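You operate a simulated robot arm through the tools that you are given. There is no shell and no other tool.

Carry out the task below with a simulated robot arm. There is one attempt and no reset: what you move stays moved.

JOB
Prove the module tester at 230 volts with the check block; switch off after.
Fine: block in the bay, guard over it, hold button down till it beeps.

The check looks at the end state, three seconds after you hand in, the way a careful person would. Anything else that was tipped, shoved, dropped, spilled or broken makes it a failure.

ROBOT AND FRAMES
A 7-joint arm with a two-finger parallel gripper, fixed in place. Base frame: the origin is at the foot of the arm, x ahead of it, y to its left, z up. Units: mm, degrees, N and s.
With the tool pointing down near the work surface it reaches from about 420 to 920 mm from the base axis. Its first joint turns from -143.0 to 143.0 degrees. Payload 3 kg.
The tool frame sits at the grasp point between the pads (the TCP): z along the fingers, y along the line on which they close. The tips reach 30 mm beyond it. Largest opening 94 mm; finger width 28, thickness 10; the body of the gripper, 50 by 96 mm, starts 55 mm behind the TCP.
Orientation is told as [roll, pitch, yaw] about the base's x, y, z axes, in that order, counted from this pose: with the fingers straight down and closing along the base's y, the tool's x points along the base's -x, its y along +y and its z along -z.

CONTROLS
- The arm moves only by the tool drive_tool. Its arguments are lists of equal length, an entry for each row: "xyz": the shift along the tool's x, y, z in mm, a list of three; "delta_rot": the turn, a rotation vector about the tool's x, y, z in degrees, a list of three; "grip": the closure, from 0 (fully open) to 1 (shut). In form: {"xyz": [[tx, ty, tz], ...], "delta_rot": [[rx, ry, rz], ...], "grip": [grip, ...]}. A call has 1 to 20 rows; each row shifts and turns the commanded pose from where the row before left it, along the tool's axes as they then stand. A row lasts 0.2 s, in which the tool goes at most 50 mm and 8.6 degrees; a call with a longer step from one row to the next is refused whole, and so is a gripper value outside its range. A pose out of reach is approached as far as the arm can. The call stops where the force on the tool passes 90 N (or 10 N more than at its start, if that is more) or the arm is blocked; 0.2 s more then pass. Each finger travels about 72 mm/s and halts on what it meets, pressing with about 31 N; the grip force reading is that of the motor and also rises with nothing between the fingers. The clock runs only during rows and for 0.2 s after the last one: add rows that do not move to give the fingers time. It gives the time, the measured TCP pose, the force on the tool (base axes), the opening and the grip force at its end, in the units of the frame above (readings bear some noise), with the torque about the TCP (base axes, N m) and any sound that the robot's microphone picked up.
- Cameras (640 x 400 px; columns grow to the right, rows downward): "scene" is fixed at [401.4, 649.6, 1421.7]; the picture's right is [-0.85, -0.53, 0.00], its down [-0.39, 0.62, -0.68] and it looks along [0.36, -0.57, -0.73] (base axes); focal length 214 px, centre (320, 200). "wrist" rides on the gripper at [76, 14, -102] in the tool frame; the picture's right is [-0.18, 0.98, 0.00], its down [-0.75, -0.14, -0.64] and it looks along [-0.63, -0.12, 0.77] (tool axes); focal length 243 px, centre (320, 200). There is no depth. A picture from a camera that has moved, and an enlarged one, comes with that camera's place and axes in the base frame and with its lens.
- grab_frame(camera): a new picture of that camera. The clock stands still meanwhile.
- inspect(camera, box): a new picture of the part [left, top, right, bottom] of that camera's present view, enlarged. The clock stands still meanwhile.
- close_job(): hands the job in; it is judged then, once.

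Places have to be worked out from the pictures, the camera data and where the tool is seen. Open the gripper and draw the arm clear of the work before you hand the job in, unless the task says otherwise.

The tools are called after "Emit:" as name(argument=value, ...) on one line, values as JSON. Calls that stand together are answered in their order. drive_tool: Moves the arm, as the interface text tells. Its arguments: {"type":"object","properties":{"xyz":{"type":"array"},"delta_rot":{"type":"array"},"grip":{"type":"array"}},"required":["xyz","delta_rot","grip"]} The other tools are called the same way: grab_frame (camera) takes a picture; inspect (camera, box) takes an enlarged picture of a part of a camera's view; close_job () hands the job in.

At the start:

```text
time: 0.0
ee_pos: [568.2, 126.7, 1244.4]
ee_rot: [-0.1, 0.1, 0.0]
ft_force: [0.5, 0.0, 0.2]
ft_torque: [0.0, 0.01, -0.03]
opening: 94.0
grip_force: 0.0
```

scene: 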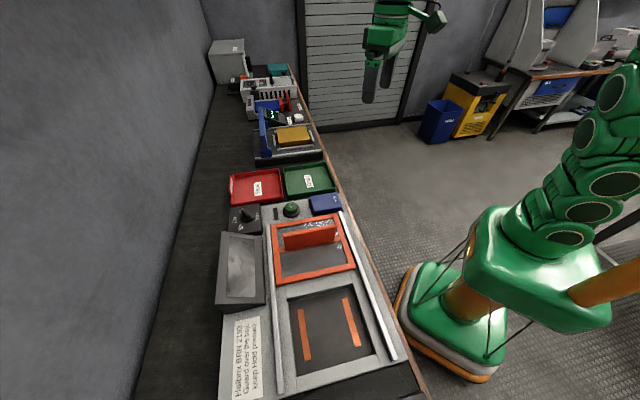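
wrist: 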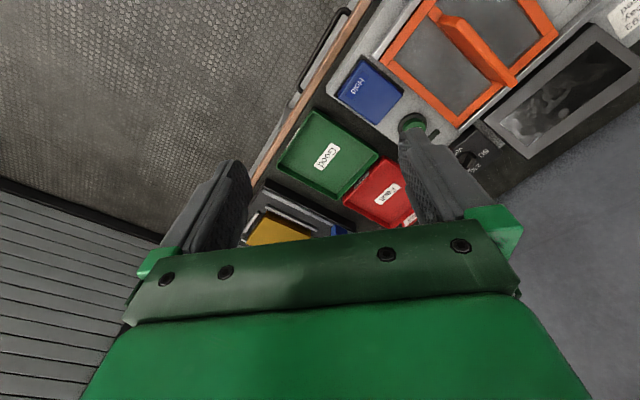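

I'll begin by looking closer at the workbench from the scene camera before moving anything.

Emit:
inspect(camera="scene", box=[200, 180, 420, 400])

Emit:
inspect(camera="scene", box=[200, 30, 340, 170])

Emit:
inspect(camera="scene", box=[210, 160, 360, 250])

Emit:
inspect(camera="wrist", box=[240, 0, 640, 250])

Emit:
inspect(camera="scene", box=[200, 300, 300, 400])

```text
1.82 times, centred on (310, 290) of scene
camera zoom: at [401.4, 649.6, 1421.7], right [-0.85, -0.53, 0.0], down [-0.39, 0.62, -0.68], along [0.36, -0.57, -0.73], focal length 390 px, centre (338, 36)
```

zoom: 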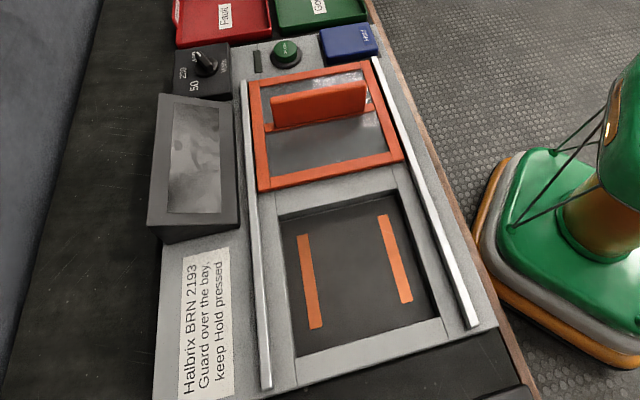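

```text
2.86 times, centred on (270, 100) of scene
camera zoom: at [401.4, 649.6, 1421.7], right [-0.85, -0.53, 0.0], down [-0.39, 0.62, -0.68], along [0.36, -0.57, -0.73], focal length 613 px, centre (463, 486)
```

zoom: 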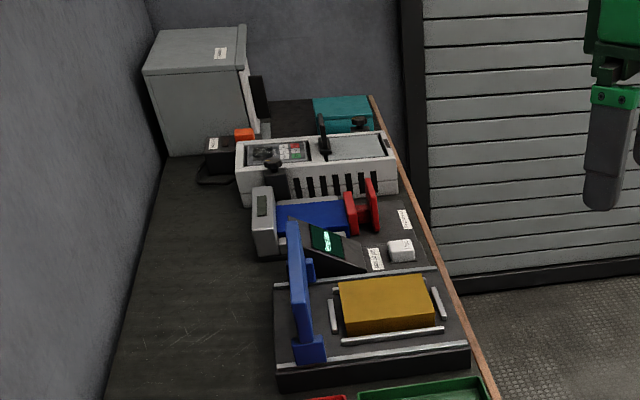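

```text
4.27 times, centred on (285, 205) of scene
camera zoom: at [401.4, 649.6, 1421.7], right [-0.85, -0.53, 0.0], down [-0.39, 0.62, -0.68], along [0.36, -0.57, -0.73], focal length 915 px, centre (469, 179)
```

zoom: 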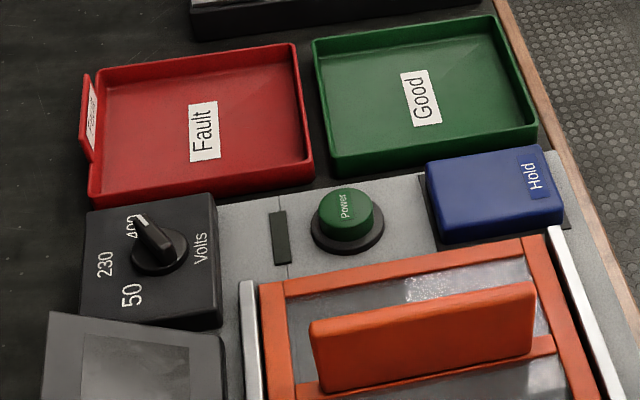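

```text
1.60 times, centred on (440, 125) of wrist
camera zoom: at [491.3, 141.9, 1347.8], right [0.18, 0.98, 0.0], down [0.75, -0.14, 0.64], along [0.63, -0.12, -0.77], focal length 388 px, centre (128, 320)
```

zoom: 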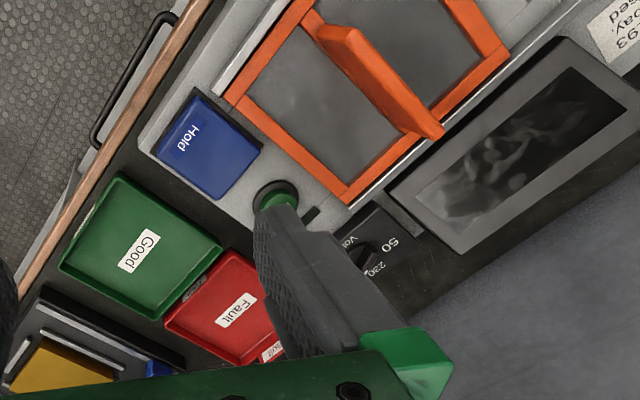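

```text
4.00 times, centred on (250, 350) of scene
camera zoom: at [401.4, 649.6, 1421.7], right [-0.85, -0.53, 0.0], down [-0.39, 0.62, -0.68], along [0.36, -0.57, -0.73], focal length 858 px, centre (600, -400)
```

zoom: 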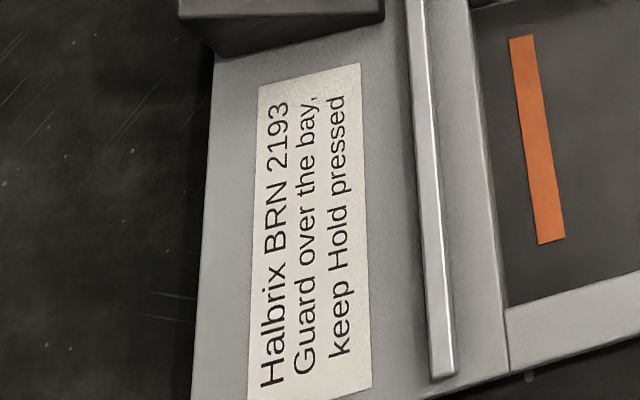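

The tester has a voltage dial (50/230/400), a power button, a Hold pad and a sliding guard. I need to find which thing is the "check block", so I'll zoom on the labels at the far end.

Emit:
inspect(camera="scene", box=[250, 90, 320, 135])

Emit:
inspect(camera="scene", box=[205, 35, 300, 95])

Emit:
inspect(camera="scene", box=[250, 115, 330, 165])

Emit:
inspect(camera="scene", box=[225, 165, 285, 205])

Emit:
inspect(camera="scene", box=[480, 0, 640, 110])

```text
8.89 times, centred on (285, 112) of scene
camera zoom: at [401.4, 649.6, 1421.7], right [-0.85, -0.53, 0.0], down [-0.39, 0.62, -0.68], along [0.36, -0.57, -0.73], focal length 1906 px, centre (631, 978)
```

zoom: 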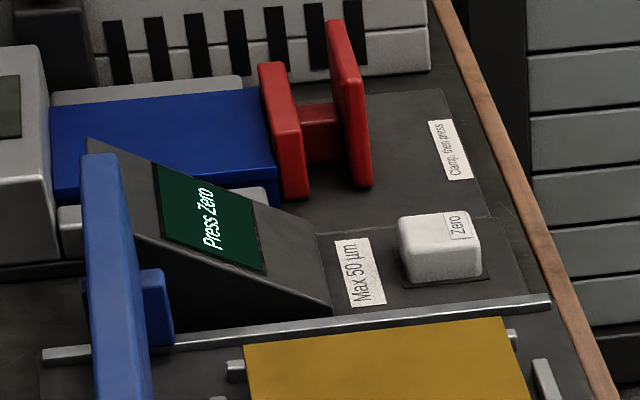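

```text
6.67 times, centred on (252, 65) of scene
camera zoom: at [401.4, 649.6, 1421.7], right [-0.85, -0.53, 0.0], down [-0.39, 0.62, -0.68], along [0.36, -0.57, -0.73], focal length 1430 px, centre (770, 1100)
```

zoom: 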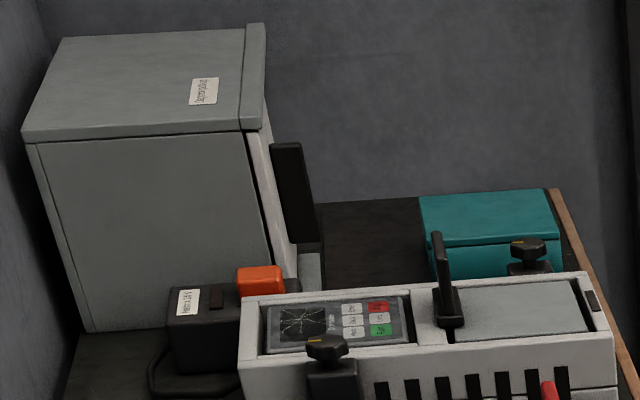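

```text
8.00 times, centred on (290, 140) of scene
camera zoom: at [401.4, 649.6, 1421.7], right [-0.85, -0.53, 0.0], down [-0.39, 0.62, -0.68], along [0.36, -0.57, -0.73], focal length 1716 px, centre (560, 680)
```

zoom: 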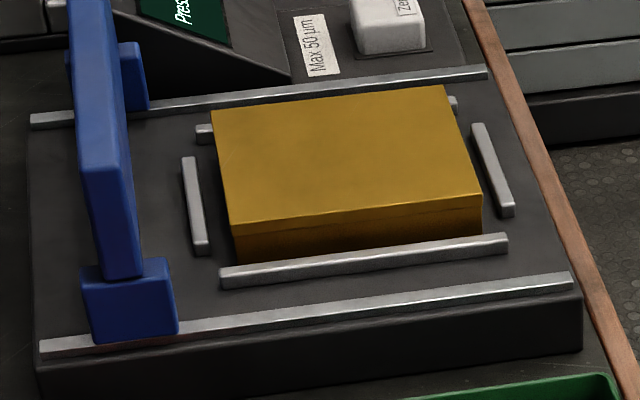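

```text
10.00 times, centred on (255, 185) of scene
camera zoom: at [401.4, 649.6, 1421.7], right [-0.85, -0.53, 0.0], down [-0.39, 0.62, -0.68], along [0.36, -0.57, -0.73], focal length 2145 px, centre (970, 350)
```

zoom: 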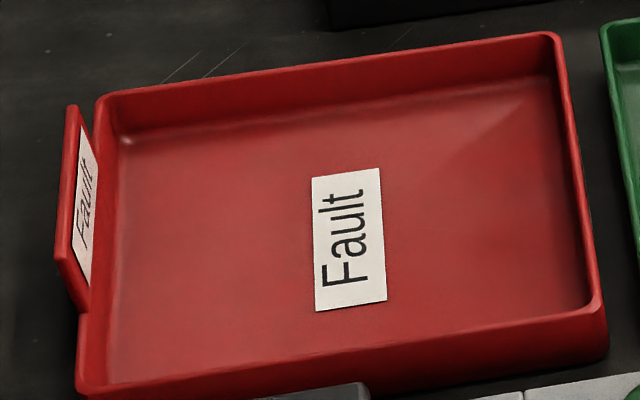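

```text
3.64 times, centred on (560, 55) of scene
camera zoom: at [401.4, 649.6, 1421.7], right [-0.85, -0.53, 0.0], down [-0.39, 0.62, -0.68], along [0.36, -0.57, -0.73], focal length 780 px, centre (-553, 727)
```

zoom: 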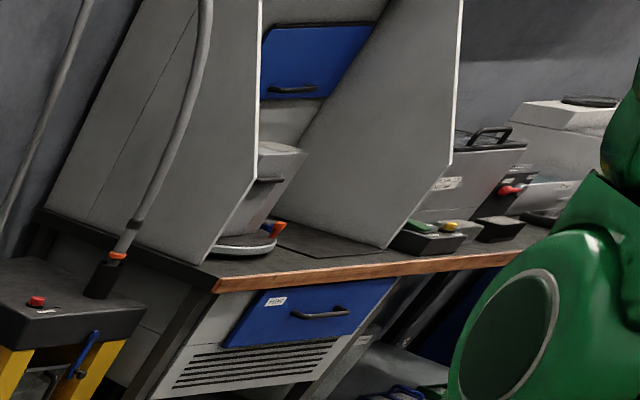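

The rough triangulation puts the bench at z≈830, running at 45° to the base axes, with the far machine out of reach. The check block isn't visible yet, so I'll move the wrist camera up high to look over the near (left) end of the bench and the drawer front.

Emit:
drive_tool(xyz=[[31, 32, 0], [31, 32, 0], [31, 32, 0], [31, 32, 0], [31, 32, 0], [31, 32, 0], [31, 32, 0], [0, 0, 0], [0, 0, 0], [0, 0, 0], [0, 0, 0], [0, 0, 0], [0, 0, 0]], delta_rot=[[0, 0, 0], [0, 0, 0], [0, 0, 0], [0, 0, 0], [0, 0, 0], [0, 0, 0], [0, 0, 0], [0, 0, -8], [0, 0, -8], [0, 0, -8], [0, 0, -8], [0, 0, -8], [0, 0, -5]], grip=[1, 1, 1, 1, 1, 1, 1, 1, 1, 1, 1, 1, 1])

Emit:
grab_frame(camera="wrist")

Emit:
grab_frame(camera="scene")

```text
time: 2.8
ee_pos: [350.9, 352.1, 1245.8]
ee_rot: [0.1, 0.0, 45.1]
ft_force: [0.0, -0.3, -0.6]
ft_torque: [0.01, 0.02, 0.03]
opening: 0.0
grip_force: 31.0
```

```text
taken
camera wrist: at [286.7, 307.8, 1347.7], right [-0.57, 0.82, 0.0], down [0.63, 0.43, 0.64], along [0.53, 0.36, -0.77], focal length 243 px, centre (320, 200)
```

wrist: 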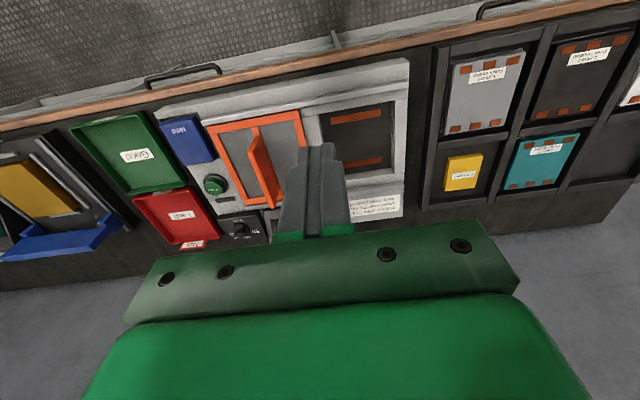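

```text
taken
```

scene: 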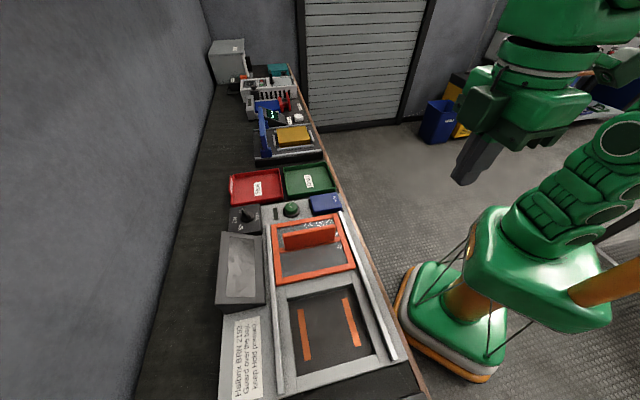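

A rack of labelled modules stands beside the tester. I'll zoom in to read its labels.

Emit:
inspect(camera="wrist", box=[420, 20, 640, 220])

Emit:
inspect(camera="wrist", box=[430, 40, 540, 110])

Emit:
inspect(camera="wrist", box=[430, 130, 540, 200])

Emit:
inspect(camera="wrist", box=[500, 120, 610, 190])

Emit:
inspect(camera="wrist", box=[540, 30, 640, 110])

```text
2.00 times, centred on (530, 120) of wrist
camera zoom: at [286.7, 307.8, 1347.7], right [-0.57, 0.82, 0.0], down [0.63, 0.43, 0.64], along [0.53, 0.36, -0.77], focal length 485 px, centre (-100, 360)
```

zoom: 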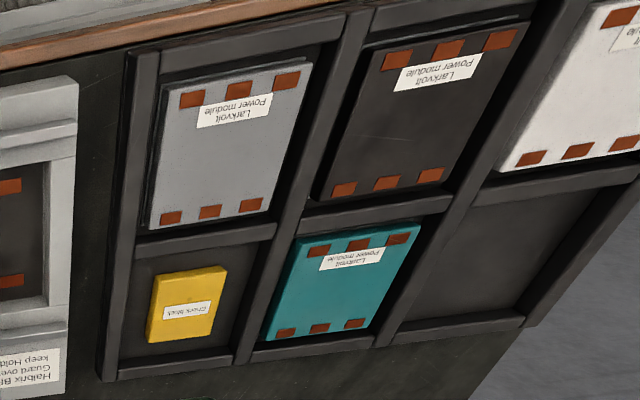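

```text
5.71 times, centred on (485, 75) of wrist
camera zoom: at [286.7, 307.8, 1347.7], right [-0.57, 0.82, 0.0], down [0.63, 0.43, 0.64], along [0.53, 0.36, -0.77], focal length 1386 px, centre (-623, 914)
```

zoom: 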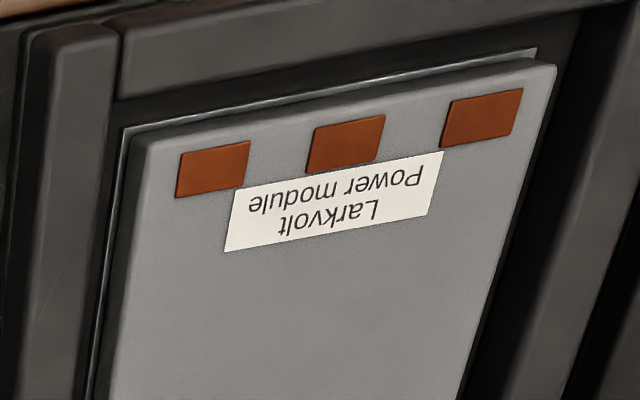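

```text
5.71 times, centred on (485, 165) of wrist
camera zoom: at [286.7, 307.8, 1347.7], right [-0.57, 0.82, 0.0], down [0.63, 0.43, 0.64], along [0.53, 0.36, -0.77], focal length 1386 px, centre (-623, 400)
```

zoom: 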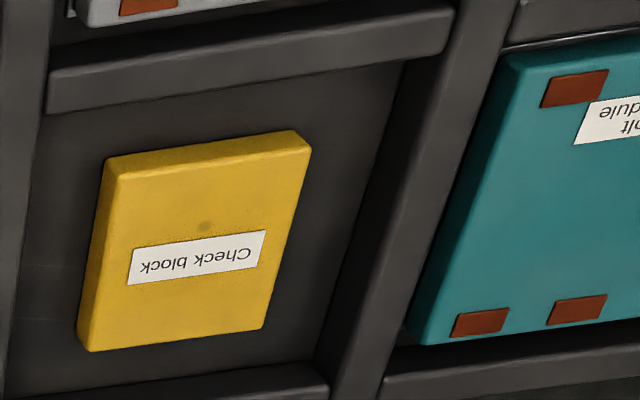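

```text
5.71 times, centred on (555, 155) of wrist
camera zoom: at [286.7, 307.8, 1347.7], right [-0.57, 0.82, 0.0], down [0.63, 0.43, 0.64], along [0.53, 0.36, -0.77], focal length 1386 px, centre (-1023, 457)
```

zoom: 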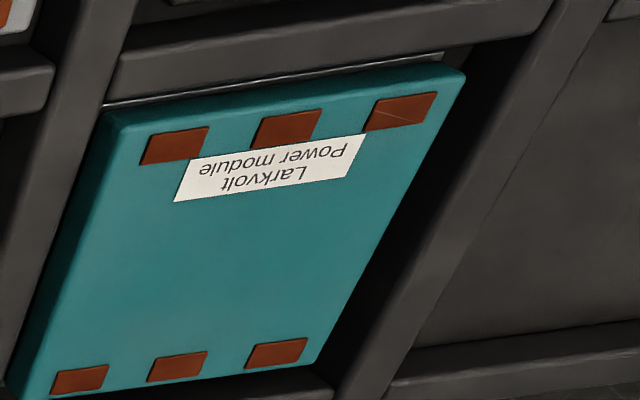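

```text
5.00 times, centred on (590, 70) of wrist
camera zoom: at [286.7, 307.8, 1347.7], right [-0.57, 0.82, 0.0], down [0.63, 0.43, 0.64], along [0.53, 0.36, -0.77], focal length 1213 px, centre (-1030, 850)
```

zoom: 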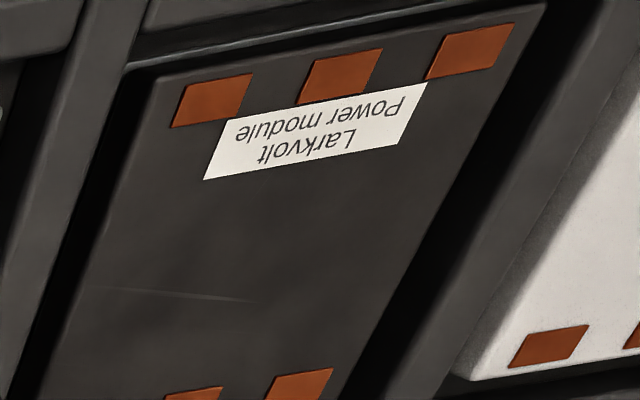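

The yellow block labelled "Check block" is in the rack at roughly (363, 786). I'll move in over it at z≈1050 with the gripper opened, to measure it accurately.

Emit:
drive_tool(xyz=[[-24.3, 31.9, 19.5], [-24.3, 31.9, 19.5], [-24.3, 31.9, 19.5], [-24.3, 31.9, 19.5], [-24.3, 31.9, 19.5], [-24.3, 31.9, 19.5], [-24.3, 31.9, 19.5], [-24.3, 31.9, 19.5], [-24.3, 31.9, 19.5], [-24.3, 31.9, 19.5]], delta_rot=[[0, 0, 0], [0, 0, 0], [0, 0, 0], [0, 0, 0], [0, 0, 0], [0, 0, 0], [0, 0, 0], [0, 0, 0], [0, 0, 0], [0, 0, 0]], grip=[0, 0, 0, 0, 0, 0, 0, 0, 0, 0])

Emit:
grab_frame(camera="wrist")

Emit:
grab_frame(camera="scene")

```text
time: 5.0
ee_pos: [297.7, 750.4, 1051.7]
ee_rot: [0.1, -0.1, 45.0]
ft_force: [1.2, 0.5, -2.0]
ft_torque: [0.02, 0.03, -0.01]
opening: 93.9
grip_force: 0.1
```

```text
taken
camera wrist: at [233.7, 706.6, 1154.1], right [-0.56, 0.83, 0.0], down [0.63, 0.43, 0.64], along [0.53, 0.36, -0.77], focal length 243 px, centre (320, 200)
```

wrist: 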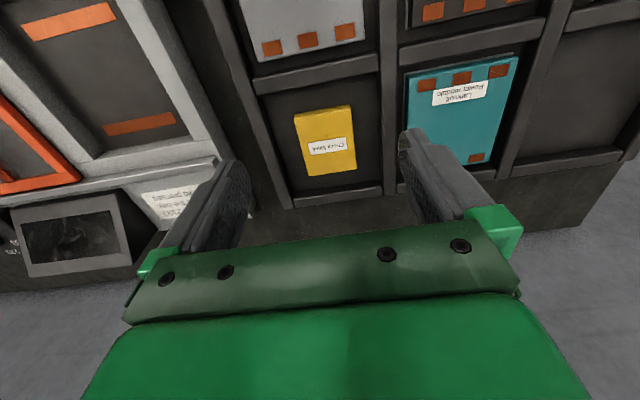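

```text
taken
```

scene: 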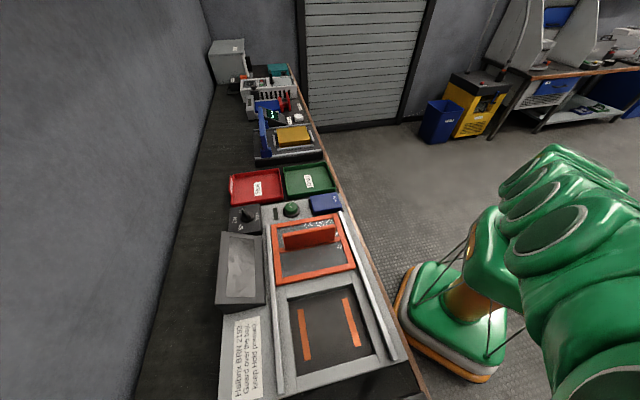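

The block is well in view between the fingers. I'll zoom in on it and the bay to measure.

Emit:
inspect(camera="wrist", box=[250, 60, 410, 220])

Emit:
inspect(camera="wrist", box=[0, 0, 260, 180])

```text
2.50 times, centred on (330, 140) of wrist
camera zoom: at [233.7, 706.6, 1154.1], right [-0.56, 0.83, 0.0], down [0.63, 0.43, 0.64], along [0.53, 0.36, -0.77], focal length 606 px, centre (295, 350)
```

zoom: 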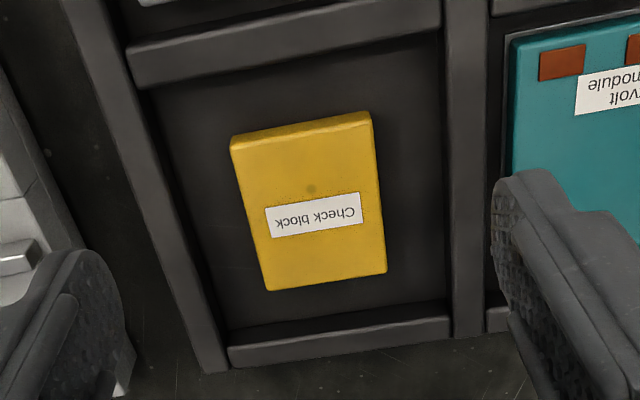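

```text
2.22 times, centred on (130, 90) of wrist
camera zoom: at [233.7, 706.6, 1154.1], right [-0.56, 0.83, 0.0], down [0.63, 0.43, 0.64], along [0.53, 0.36, -0.77], focal length 539 px, centre (742, 444)
```

zoom: 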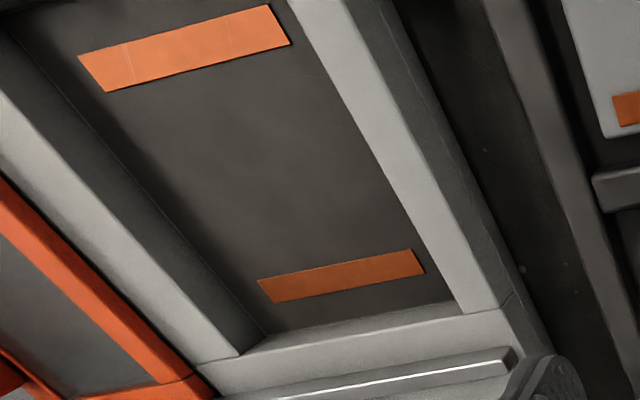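

The block is aligned with the bench to within about 1°, near u≈315 mm along the bench and v≈815–830 mm from the base. I'll go down 100 mm and forward 60 mm to refine the height by parallax.

Emit:
drive_tool(xyz=[[-20, -1.5, 33.3], [-20, -1.5, 33.3], [-20, -1.5, 33.4]], delta_rot=[[0, 0, 0], [0, 0, 0], [0, 0, 0]], grip=[0, 0, 0])

Emit:
grab_frame(camera="wrist")

Emit:
inspect(camera="wrist", box=[220, 40, 420, 200])

```text
time: 5.8
ee_pos: [343.4, 788.7, 950.9]
ee_rot: [0.0, 0.0, 44.9]
ft_force: [-0.4, -0.1, -0.6]
ft_torque: [0.0, -0.01, 0.01]
opening: 94.0
grip_force: 0.1
```

```text
taken
camera wrist: at [278.6, 745.8, 1052.4], right [-0.56, 0.83, 0.0], down [0.63, 0.43, 0.64], along [0.53, 0.36, -0.77], focal length 243 px, centre (320, 200)
```

wrist: 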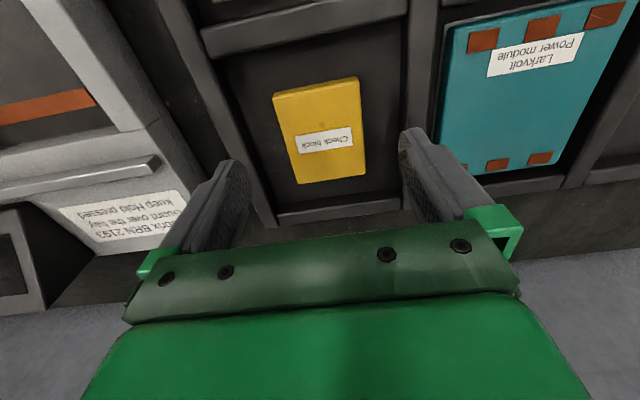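

```text
2.50 times, centred on (320, 120) of wrist
camera zoom: at [278.6, 745.8, 1052.4], right [-0.56, 0.83, 0.0], down [0.63, 0.43, 0.64], along [0.53, 0.36, -0.77], focal length 606 px, centre (320, 400)
```

zoom: 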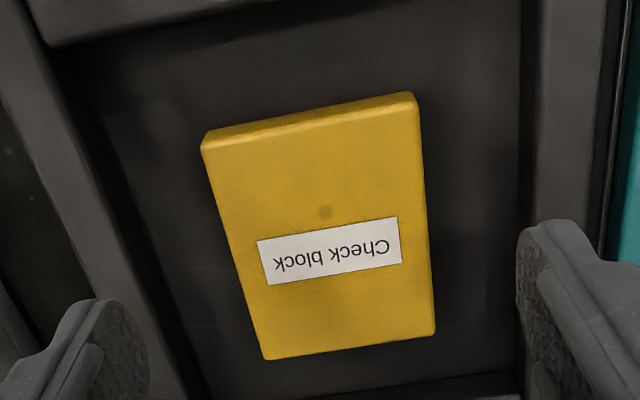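

Parallax gives the block top at z≈848, centre at u≈315, v≈823, size about 70×85 mm, roughly 20+ mm thick. I'll centre over it and descend between the rack walls, stopping just short of the floor.

Emit:
drive_tool(xyz=[[-22.8, 0.4, 0], [0, 0, 30], [0, 0, 30], [0, 0, 25], [0, 0, 0]], delta_rot=[[0, 0, 0], [0, 0, 0], [0, 0, 0], [0, 0, 0], [0, 0, 0]], grip=[0, 0, 0, 0, 0])

Emit:
grab_frame(camera="wrist")

```text
time: 7.0
ee_pos: [350.8, 796.0, 866.2]
ee_rot: [0.0, 0.0, 45.0]
ft_force: [-1.4, -0.4, -0.1]
ft_torque: [-0.01, -0.02, 0.02]
opening: 93.9
grip_force: 0.1
out of reach, approached as far as the arm can: row 1
```

```text
taken
camera wrist: at [286.8, 752.1, 968.6], right [-0.56, 0.83, 0.0], down [0.63, 0.43, 0.64], along [0.53, 0.36, -0.77], focal length 243 px, centre (320, 200)
```

wrist: 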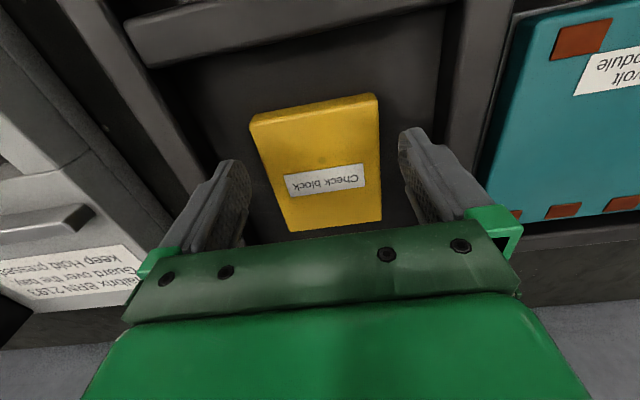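

The reach limit clipped the forward move at z≈950; now v≈811. I'll try the remaining 12 mm forward here, and go slightly lower.

Emit:
drive_tool(xyz=[[-12, 0, 0], [0, 0, 0]], delta_rot=[[0, 0, 0], [0, 0, 0]], grip=[0, 0])

Emit:
inspect(camera="wrist", box=[180, 60, 460, 260])

```text
time: 7.6
ee_pos: [358.4, 803.9, 864.9]
ee_rot: [0.0, 0.0, 45.0]
ft_force: [-0.2, 0.3, 0.4]
ft_torque: [0.0, -0.03, -0.01]
opening: 93.9
grip_force: 0.1
```

```text
2.00 times, centred on (320, 160) of wrist
camera zoom: at [295.2, 760.6, 967.8], right [-0.56, 0.83, 0.0], down [0.63, 0.43, 0.64], along [0.53, 0.36, -0.77], focal length 485 px, centre (320, 280)
```

zoom: 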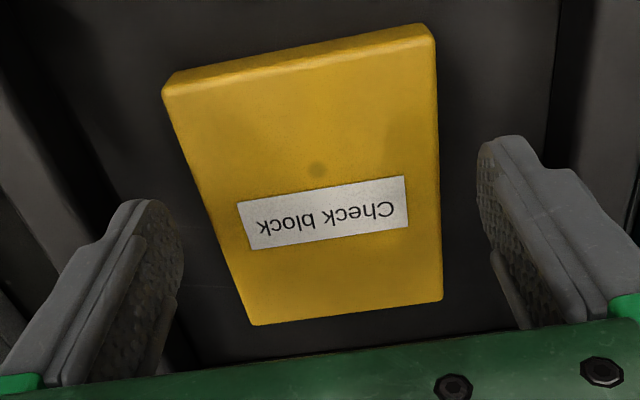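

Centred well: v≈822, fingertips at z≈835 beside a block spanning z≈828–848. I'll lower 3 mm and close on it.

Emit:
drive_tool(xyz=[[0, 0, 3], [0, 0, 0], [0, 0, 0], [0, 0, 0], [0, 0, 0]], delta_rot=[[0, 0, 0], [0, 0, 0], [0, 0, 0], [0, 0, 0], [0, 0, 0]], grip=[0, 0.4, 0.4, 0.6, 0.6])

Emit:
inspect(camera="wrist", box=[180, 60, 460, 260])

```text
time: 8.8
ee_pos: [359.6, 805.8, 862.0]
ee_rot: [0.0, 0.0, 45.0]
ft_force: [0.8, 0.5, 0.3]
ft_torque: [0.02, -0.03, 0.01]
opening: 37.7
grip_force: 0.0
```

```text
2.00 times, centred on (320, 160) of wrist
camera zoom: at [295.0, 761.1, 965.0], right [-0.56, 0.83, 0.0], down [0.63, 0.43, 0.64], along [0.53, 0.36, -0.77], focal length 485 px, centre (320, 280)
```

zoom: 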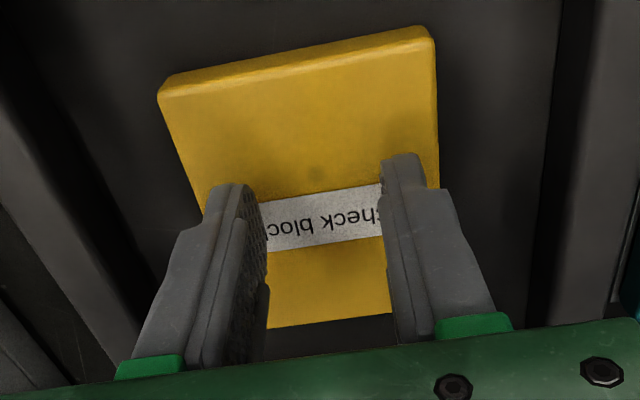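

The fingers closed above the block, so its top must be below z≈832; re-fitting all three views gives top ≈830, centre v≈831, width ≈75, thickness ≈21. I'll reopen, shift forward 7 mm and go 16 mm lower.

Emit:
drive_tool(xyz=[[0, 0, -3], [0, 0, 0], [0, 0, 0], [0, 0, 0], [-7, 0, 0], [0, 0, 5], [0, 0, 7], [0, 0, 7], [0, 0, 0]], delta_rot=[[0, 0, 0], [0, 0, 0], [0, 0, 0], [0, 0, 0], [0, 0, 0], [0, 0, 0], [0, 0, 0], [0, 0, 0], [0, 0, 0]], grip=[0, 0, 0, 0, 0, 0, 0, 0, 0])

Emit:
inspect(camera="wrist", box=[180, 60, 460, 260])

```text
time: 10.8
ee_pos: [365.3, 810.5, 846.7]
ee_rot: [0.0, -0.1, 45.0]
ft_force: [0.9, -0.8, 0.0]
ft_torque: [-0.02, 0.0, 0.03]
opening: 94.2
grip_force: 0.0
```

```text
2.00 times, centred on (320, 160) of wrist
camera zoom: at [300.1, 766.1, 948.6], right [-0.56, 0.83, 0.0], down [0.63, 0.43, 0.64], along [0.53, 0.36, -0.77], focal length 485 px, centre (320, 280)
```

zoom: 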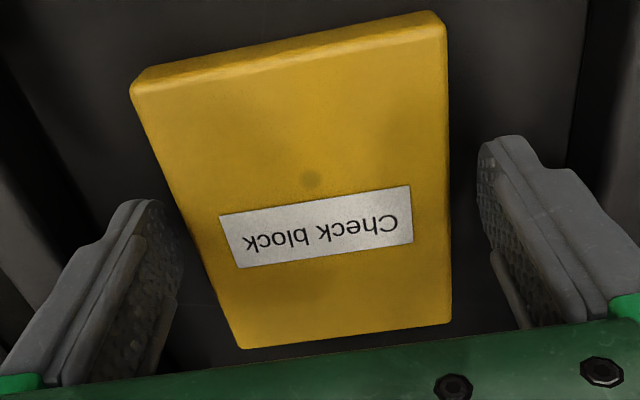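

No contact on the way down and the block sits between the pads. Closing now, watching the opening reading.

Emit:
drive_tool(xyz=[[0, 0, 0], [0, 0, 0], [0, 0, 0], [0, 0, 0]], delta_rot=[[0, 0, 0], [0, 0, 0], [0, 0, 0], [0, 0, 0]], grip=[0.2, 0.25, 0.3, 0.35])

Emit:
inspect(camera="wrist", box=[180, 60, 460, 260])

```text
time: 11.8
ee_pos: [364.4, 809.2, 846.0]
ee_rot: [0.1, 0.1, 45.1]
ft_force: [0.5, -0.2, 1.4]
ft_torque: [-0.08, -0.14, 0.04]
opening: 79.8
grip_force: 31.1
```

```text
2.00 times, centred on (320, 160) of wrist
camera zoom: at [300.1, 766.1, 948.7], right [-0.56, 0.83, 0.0], down [0.63, 0.43, 0.64], along [0.53, 0.36, -0.77], focal length 485 px, centre (320, 280)
```

zoom: 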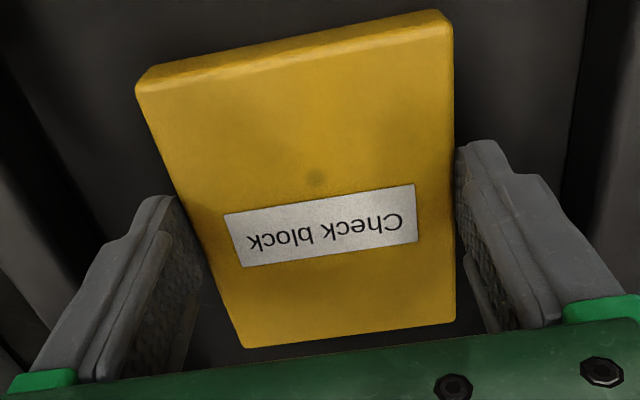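

The block measures 79.8 mm wide, meaning its top is really near z≈820 and I hold it only by its upper edge. I'll release, shift forward 6 mm and go 8 mm lower for a deeper grip.

Emit:
drive_tool(xyz=[[0, 0, 0], [0, 0, 0], [-6, 0, 0], [0, 0, 3], [0, 0, 3], [0, 0, 2], [0, 0, 0]], delta_rot=[[0, 0, 0], [0, 0, 0], [0, 0, 0], [0, 0, 0], [0, 0, 0], [0, 0, 0], [0, 0, 0]], grip=[0, 0, 0, 0, 0, 0, 0])

Emit:
inspect(camera="wrist", box=[180, 60, 460, 260])

```text
time: 13.4
ee_pos: [365.9, 810.8, 838.8]
ee_rot: [0.1, 0.0, 45.1]
ft_force: [-0.8, -0.3, 1.0]
ft_torque: [0.02, 0.0, -0.01]
opening: 93.9
grip_force: 0.0
out of reach, approached as far as the arm can: row 3
```

```text
2.00 times, centred on (320, 160) of wrist
camera zoom: at [302.9, 767.7, 940.8], right [-0.56, 0.83, 0.0], down [0.63, 0.43, 0.64], along [0.53, 0.36, -0.77], focal length 485 px, centre (320, 280)
```

zoom: 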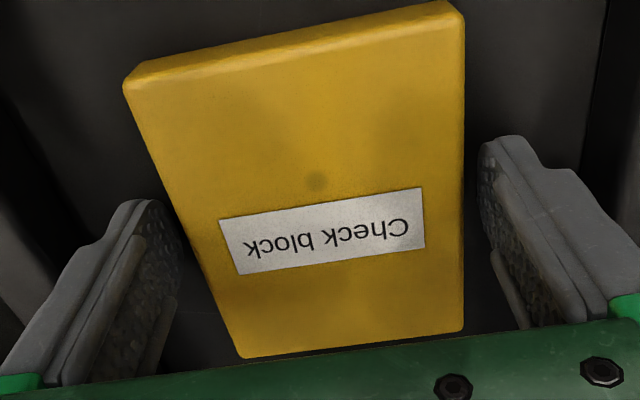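

Still no contact at tips ≈809. I'll go 4 mm more and check force.

Emit:
drive_tool(xyz=[[0, 0, 2], [0, 0, 2], [0, 0, 0]], delta_rot=[[0, 0, 0], [0, 0, 0], [0, 0, 0]], grip=[0, 0, 0])

```text
time: 14.2
ee_pos: [367.7, 812.1, 837.7]
ee_rot: [0.2, -0.3, 45.1]
ft_force: [-17.5, -24.9, 69.1]
ft_torque: [-3.68, -1.45, -1.55]
opening: 93.9
grip_force: 0.0
```

Contact: the rack floor is at tips ≈808. I'll back up to about 2 mm above it, then close.

Emit:
drive_tool(xyz=[[0, 0, -3], [0, 0, -2.5], [0, 0, 0], [0, 0, 0], [0, 0, 0], [0, 0, 0], [0, 0, 0]], delta_rot=[[0, 0, 0], [0, 0, 0], [0, 0, 0], [0, 0, 0], [0, 0, 0], [0, 0, 0], [0, 0, 0]], grip=[0, 0, 0, 0.2, 0.25, 0.3, 0.35])

Emit:
inspect(camera="wrist", box=[180, 60, 460, 260])

```text
time: 15.8
ee_pos: [367.6, 811.8, 839.5]
ee_rot: [0.0, 0.0, 45.0]
ft_force: [0.0, 0.2, 0.3]
ft_torque: [-0.03, 0.01, -0.03]
opening: 79.5
grip_force: 31.0
```

```text
2.00 times, centred on (320, 160) of wrist
camera zoom: at [303.2, 767.6, 941.9], right [-0.56, 0.83, 0.0], down [0.63, 0.43, 0.64], along [0.53, 0.36, -0.77], focal length 485 px, centre (320, 280)
```

zoom: 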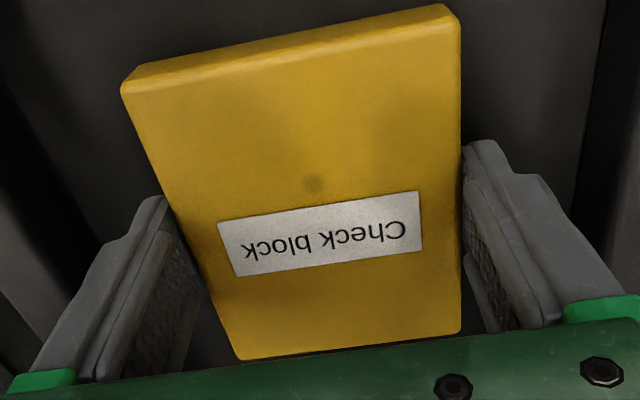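

Grip is firm at 79.5 mm. I'll lift straight, then up and slightly back toward the base to stay in reach.

Emit:
drive_tool(xyz=[[0, 0, -8], [0, 0, -15], [4, 0, -20], [8, 0, -20], [10, 0, -20], [10, 0, -20], [10, 0, -20], [0, 0, 0]], delta_rot=[[0, 0, 0], [0, 0, 0], [0, 0, 0], [0, 0, 0], [0, 0, 0], [0, 0, 0], [0, 0, 0], [0, 0, 0]], grip=[0.4, 0.4, 0.4, 0.4, 0.4, 0.4, 0.4, 0.4])

Emit:
grab_frame(camera="wrist")

Emit:
grab_frame(camera="scene")

```text
time: 17.6
ee_pos: [337.2, 782.6, 962.0]
ee_rot: [0.0, 0.1, 45.0]
ft_force: [0.1, 0.1, -3.8]
ft_torque: [-0.03, 0.0, 0.02]
opening: 79.6
grip_force: 31.0
```

```text
taken
camera wrist: at [273.5, 737.9, 1064.5], right [-0.56, 0.83, 0.0], down [0.63, 0.43, 0.64], along [0.53, 0.36, -0.77], focal length 243 px, centre (320, 200)
```

wrist: 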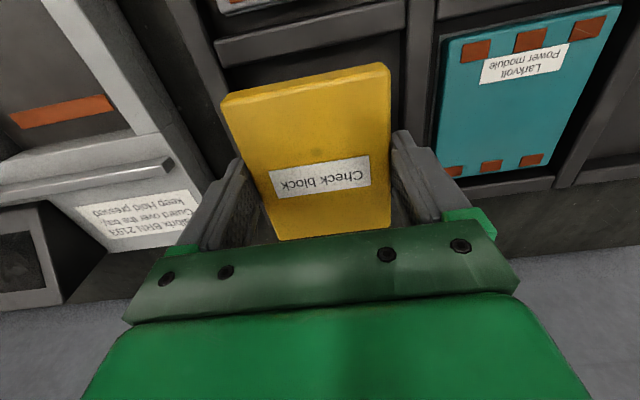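

```text
taken
```

scene: 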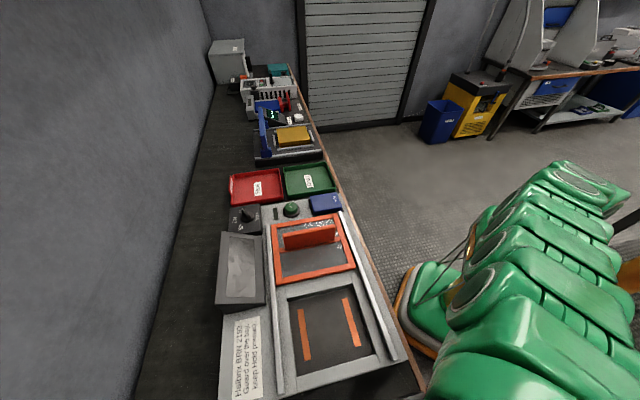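

Block is held securely. I'll carry it toward the bay at z≈1000 and look at the bay and controls from there.

Emit:
drive_tool(xyz=[[22.5, -34, -10], [22.5, -34, -10], [22.5, -34, -10], [22.5, -34, -10], [0, 0, 0]], delta_rot=[[0, 0, 0], [0, 0, 0], [0, 0, 0], [0, 0, 0], [0, 0, 0]], grip=[0.4, 0.4, 0.4, 0.4, 0.4])

Emit:
grab_frame(camera="wrist")

Emit:
inspect(camera="wrist", box=[60, 0, 320, 200])

Emit:
inspect(camera="scene", box=[260, 270, 420, 400])

```text
time: 18.8
ee_pos: [370.9, 622.5, 1001.4]
ee_rot: [0.0, 0.1, 45.0]
ft_force: [0.1, -0.7, -3.4]
ft_torque: [-0.01, 0.01, 0.0]
opening: 79.7
grip_force: 31.3
```

```text
taken
camera wrist: at [306.4, 577.4, 1104.4], right [-0.56, 0.83, 0.0], down [0.63, 0.43, 0.64], along [0.53, 0.36, -0.77], focal length 243 px, centre (320, 200)
```

wrist: 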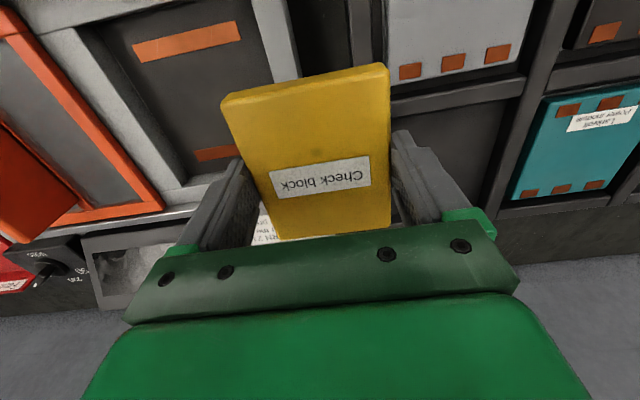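

```text
2.00 times, centred on (190, 100) of wrist
camera zoom: at [306.4, 577.4, 1104.4], right [-0.56, 0.83, 0.0], down [0.63, 0.43, 0.64], along [0.53, 0.36, -0.77], focal length 485 px, centre (580, 400)
```

zoom: 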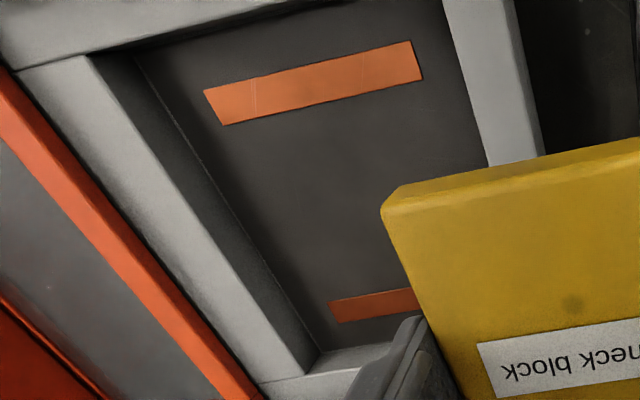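

```text
3.08 times, centred on (340, 335) of scene
camera zoom: at [401.4, 649.6, 1421.7], right [-0.85, -0.53, 0.0], down [-0.39, 0.62, -0.68], along [0.36, -0.57, -0.73], focal length 660 px, centre (258, -215)
```

zoom: 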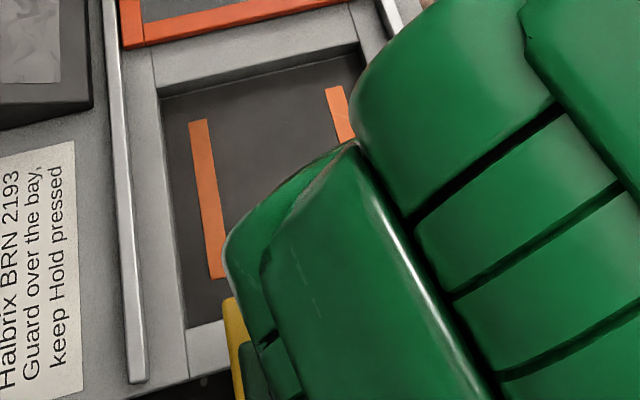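

Combining the views, the bay spans roughly u −23…121, v 605…788 with its floor near z≈818; centre about (u 52, v 695). I'll move above that, then lower partway and check.

Emit:
drive_tool(xyz=[[3.5, -42, 0], [3.5, -42, 0], [3.0, -42, 0], [0, 0, 30], [0, 0, 30], [0, 0, 0]], delta_rot=[[0, 0, 0], [0, 0, 0], [0, 0, 0], [0, 0, 0], [0, 0, 0], [0, 0, 0]], grip=[0.4, 0.4, 0.4, 0.4, 0.4, 0.4])

Emit:
grab_frame(camera="wrist")

Emit:
grab_frame(camera="scene")

```text
time: 20.2
ee_pos: [453.1, 525.6, 943.1]
ee_rot: [0.0, 0.0, 45.0]
ft_force: [-0.5, 0.5, -3.8]
ft_torque: [-0.02, 0.0, -0.01]
opening: 79.7
grip_force: 30.9
```

```text
taken
camera wrist: at [387.6, 482.2, 1045.4], right [-0.56, 0.83, 0.0], down [0.63, 0.43, 0.64], along [0.53, 0.36, -0.77], focal length 243 px, centre (320, 200)
```

wrist: 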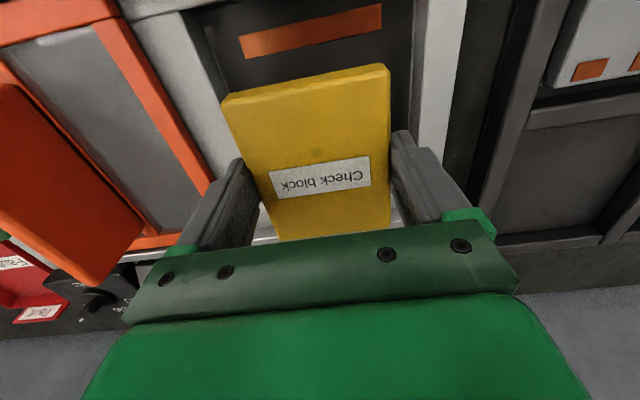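

```text
taken
```

scene: 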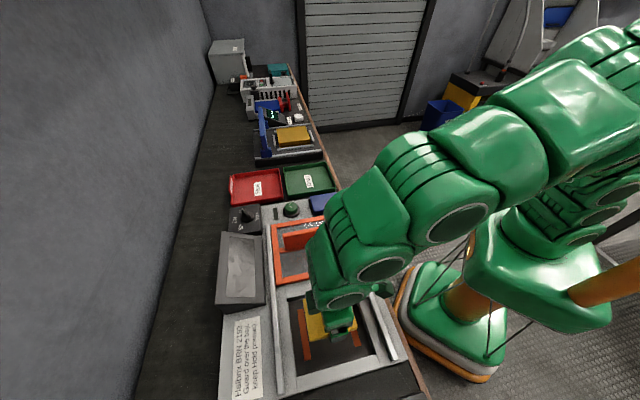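

Alignment over the bay looks good (TCP u≈51, v≈692, strip centre u≈56). Lowering to just above the bay floor.

Emit:
drive_tool(xyz=[[0, 2, 30], [0, 0, 30], [0, 0, 20], [0, 0, 0]], delta_rot=[[0, 0, 0], [0, 0, 0], [0, 0, 0], [0, 0, 0]], grip=[0.4, 0.4, 0.4, 0.4])

Emit:
grab_frame(camera="wrist")

Emit:
inspect(camera="scene", box=[250, 250, 420, 400])

```text
time: 21.2
ee_pos: [451.2, 526.8, 863.3]
ee_rot: [-0.1, 0.0, 44.9]
ft_force: [1.0, 0.0, -2.9]
ft_torque: [-0.02, 0.03, 0.02]
opening: 79.5
grip_force: 30.8
```

```text
taken
camera wrist: at [386.4, 483.1, 965.3], right [-0.56, 0.83, 0.0], down [0.63, 0.43, 0.64], along [0.53, 0.36, -0.77], focal length 243 px, centre (320, 200)
```

wrist: 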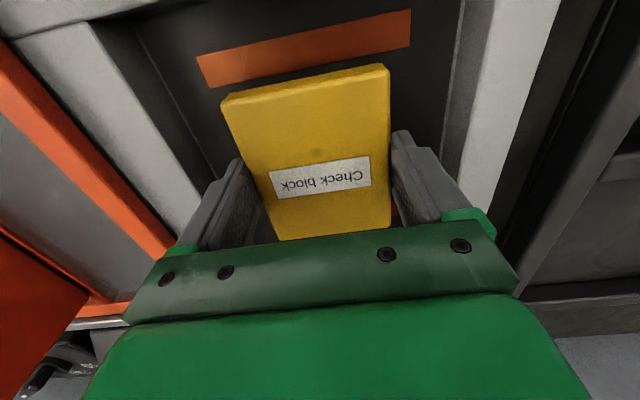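

```text
2.67 times, centred on (335, 325) of scene
camera zoom: at [401.4, 649.6, 1421.7], right [-0.85, -0.53, 0.0], down [-0.39, 0.62, -0.68], along [0.36, -0.57, -0.73], focal length 572 px, centre (280, -133)
```

zoom: 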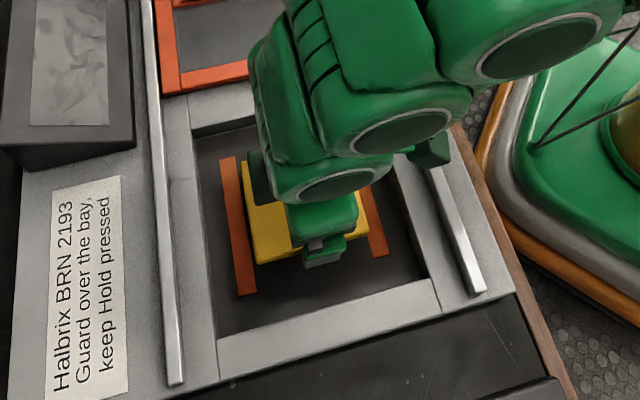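

The block is between the orange strips, centred. I'll lower in small steps and watch for contact.

Emit:
drive_tool(xyz=[[0, 0, 3], [0, 0, 3], [0, 0, 2], [0, 0, 2]], delta_rot=[[0, 0, 0], [0, 0, 0], [0, 0, 0], [0, 0, 0]], grip=[0.4, 0.4, 0.4, 0.4])

```text
time: 22.2
ee_pos: [451.3, 528.1, 852.2]
ee_rot: [0.0, 0.0, 45.0]
ft_force: [0.5, -0.1, -3.8]
ft_torque: [0.02, 0.0, -0.02]
opening: 79.7
grip_force: 30.8
```

No contact yet at z=852. Continuing down in small steps.

Emit:
drive_tool(xyz=[[0, 0, 2], [0, 0, 2], [0, 0, 2]], delta_rot=[[0, 0, 0], [0, 0, 0], [0, 0, 0]], grip=[0.4, 0.4, 0.4])

```text
time: 23.0
ee_pos: [450.8, 527.2, 848.1]
ee_rot: [0.0, -0.1, 45.1]
ft_force: [-7.4, -9.0, 28.3]
ft_torque: [-1.22, 0.71, -0.05]
opening: 79.5
grip_force: 31.1
```

The block has touched the bay floor (28 N up). I'll ease 2 mm, open the gripper and lift straight out.

Emit:
drive_tool(xyz=[[0, 0, -1.8], [0, 0, 0], [0, 0, 0], [0, 0, -10], [0, 0, -30], [0, 0, -45], [0, 0, -45], [0, 0, 0]], delta_rot=[[0, 0, 0], [0, 0, 0], [0, 0, 0], [0, 0, 0], [0, 0, 0], [0, 0, 0], [0, 0, 0], [0, 0, 0]], grip=[0.4, 0, 0, 0, 0, 0, 0, 0])

Emit:
grab_frame(camera="wrist")

Emit:
grab_frame(camera="scene")

```text
time: 24.8
ee_pos: [450.2, 526.8, 977.2]
ee_rot: [0.0, -0.1, 45.0]
ft_force: [0.3, 0.1, 0.3]
ft_torque: [0.01, -0.03, -0.02]
opening: 93.8
grip_force: 0.1
```

```text
taken
camera wrist: at [386.3, 482.5, 1080.9], right [-0.56, 0.83, 0.0], down [0.63, 0.43, 0.64], along [0.53, 0.36, -0.77], focal length 243 px, centre (320, 200)
```

wrist: 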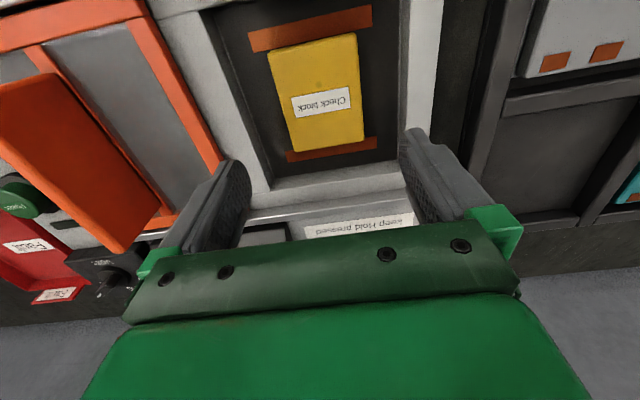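

```text
taken
```

scene: 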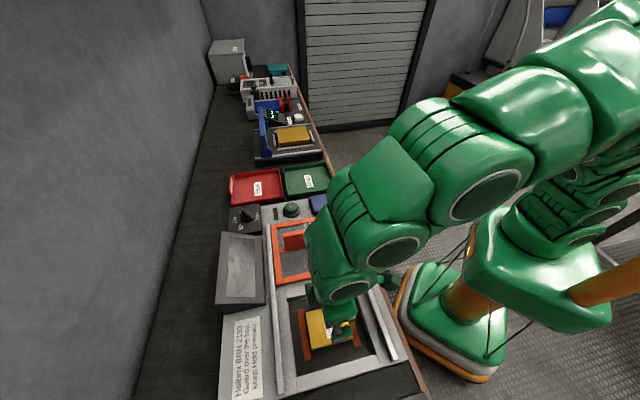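

The block sits neatly in the bay between the strips. Now I'll move toward the guard handle, staying high, to localise it and the controls.

Emit:
drive_tool(xyz=[[0, -20, -30], [0, -30, -30], [0, -32, 0], [0, -32, 0], [0, 0, 0]], delta_rot=[[0, 0, 0], [0, 0, 0], [0, 0, 0], [0, 0, 0], [0, 0, 0]], grip=[0, 0, 0, 0, 0])

Emit:
grab_frame(camera="wrist")

Emit:
inspect(camera="wrist", box=[0, 0, 320, 200])

Emit:
grab_frame(camera="scene")

```text
time: 26.0
ee_pos: [531.2, 445.9, 1037.9]
ee_rot: [0.0, 0.0, 45.0]
ft_force: [-0.3, 0.4, 0.7]
ft_torque: [0.0, 0.01, 0.0]
opening: 94.5
grip_force: 0.2
```

```text
taken
camera wrist: at [466.6, 401.2, 1141.1], right [-0.56, 0.83, 0.0], down [0.63, 0.43, 0.64], along [0.53, 0.36, -0.77], focal length 243 px, centre (320, 200)
```

wrist: 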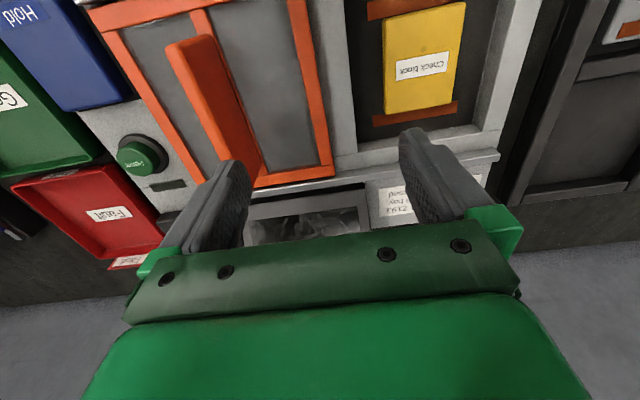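

```text
2.00 times, centred on (160, 100) of wrist
camera zoom: at [466.6, 401.2, 1141.1], right [-0.56, 0.83, 0.0], down [0.63, 0.43, 0.64], along [0.53, 0.36, -0.77], focal length 485 px, centre (640, 400)
```

zoom: 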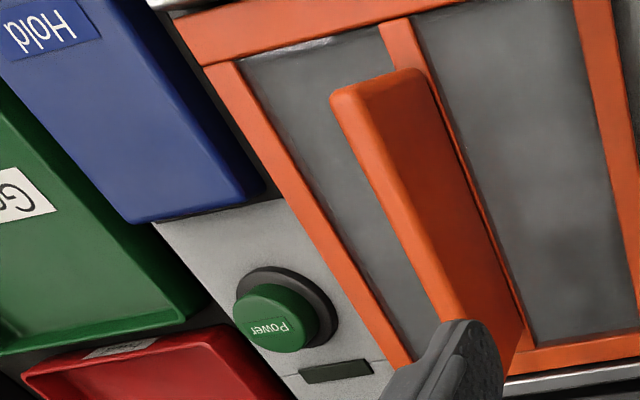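

```text
taken
```

scene: 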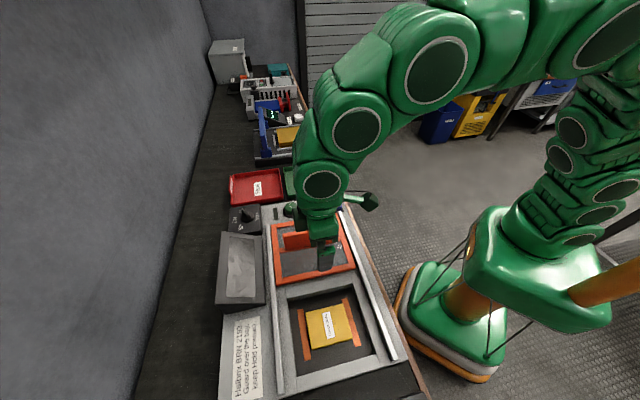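

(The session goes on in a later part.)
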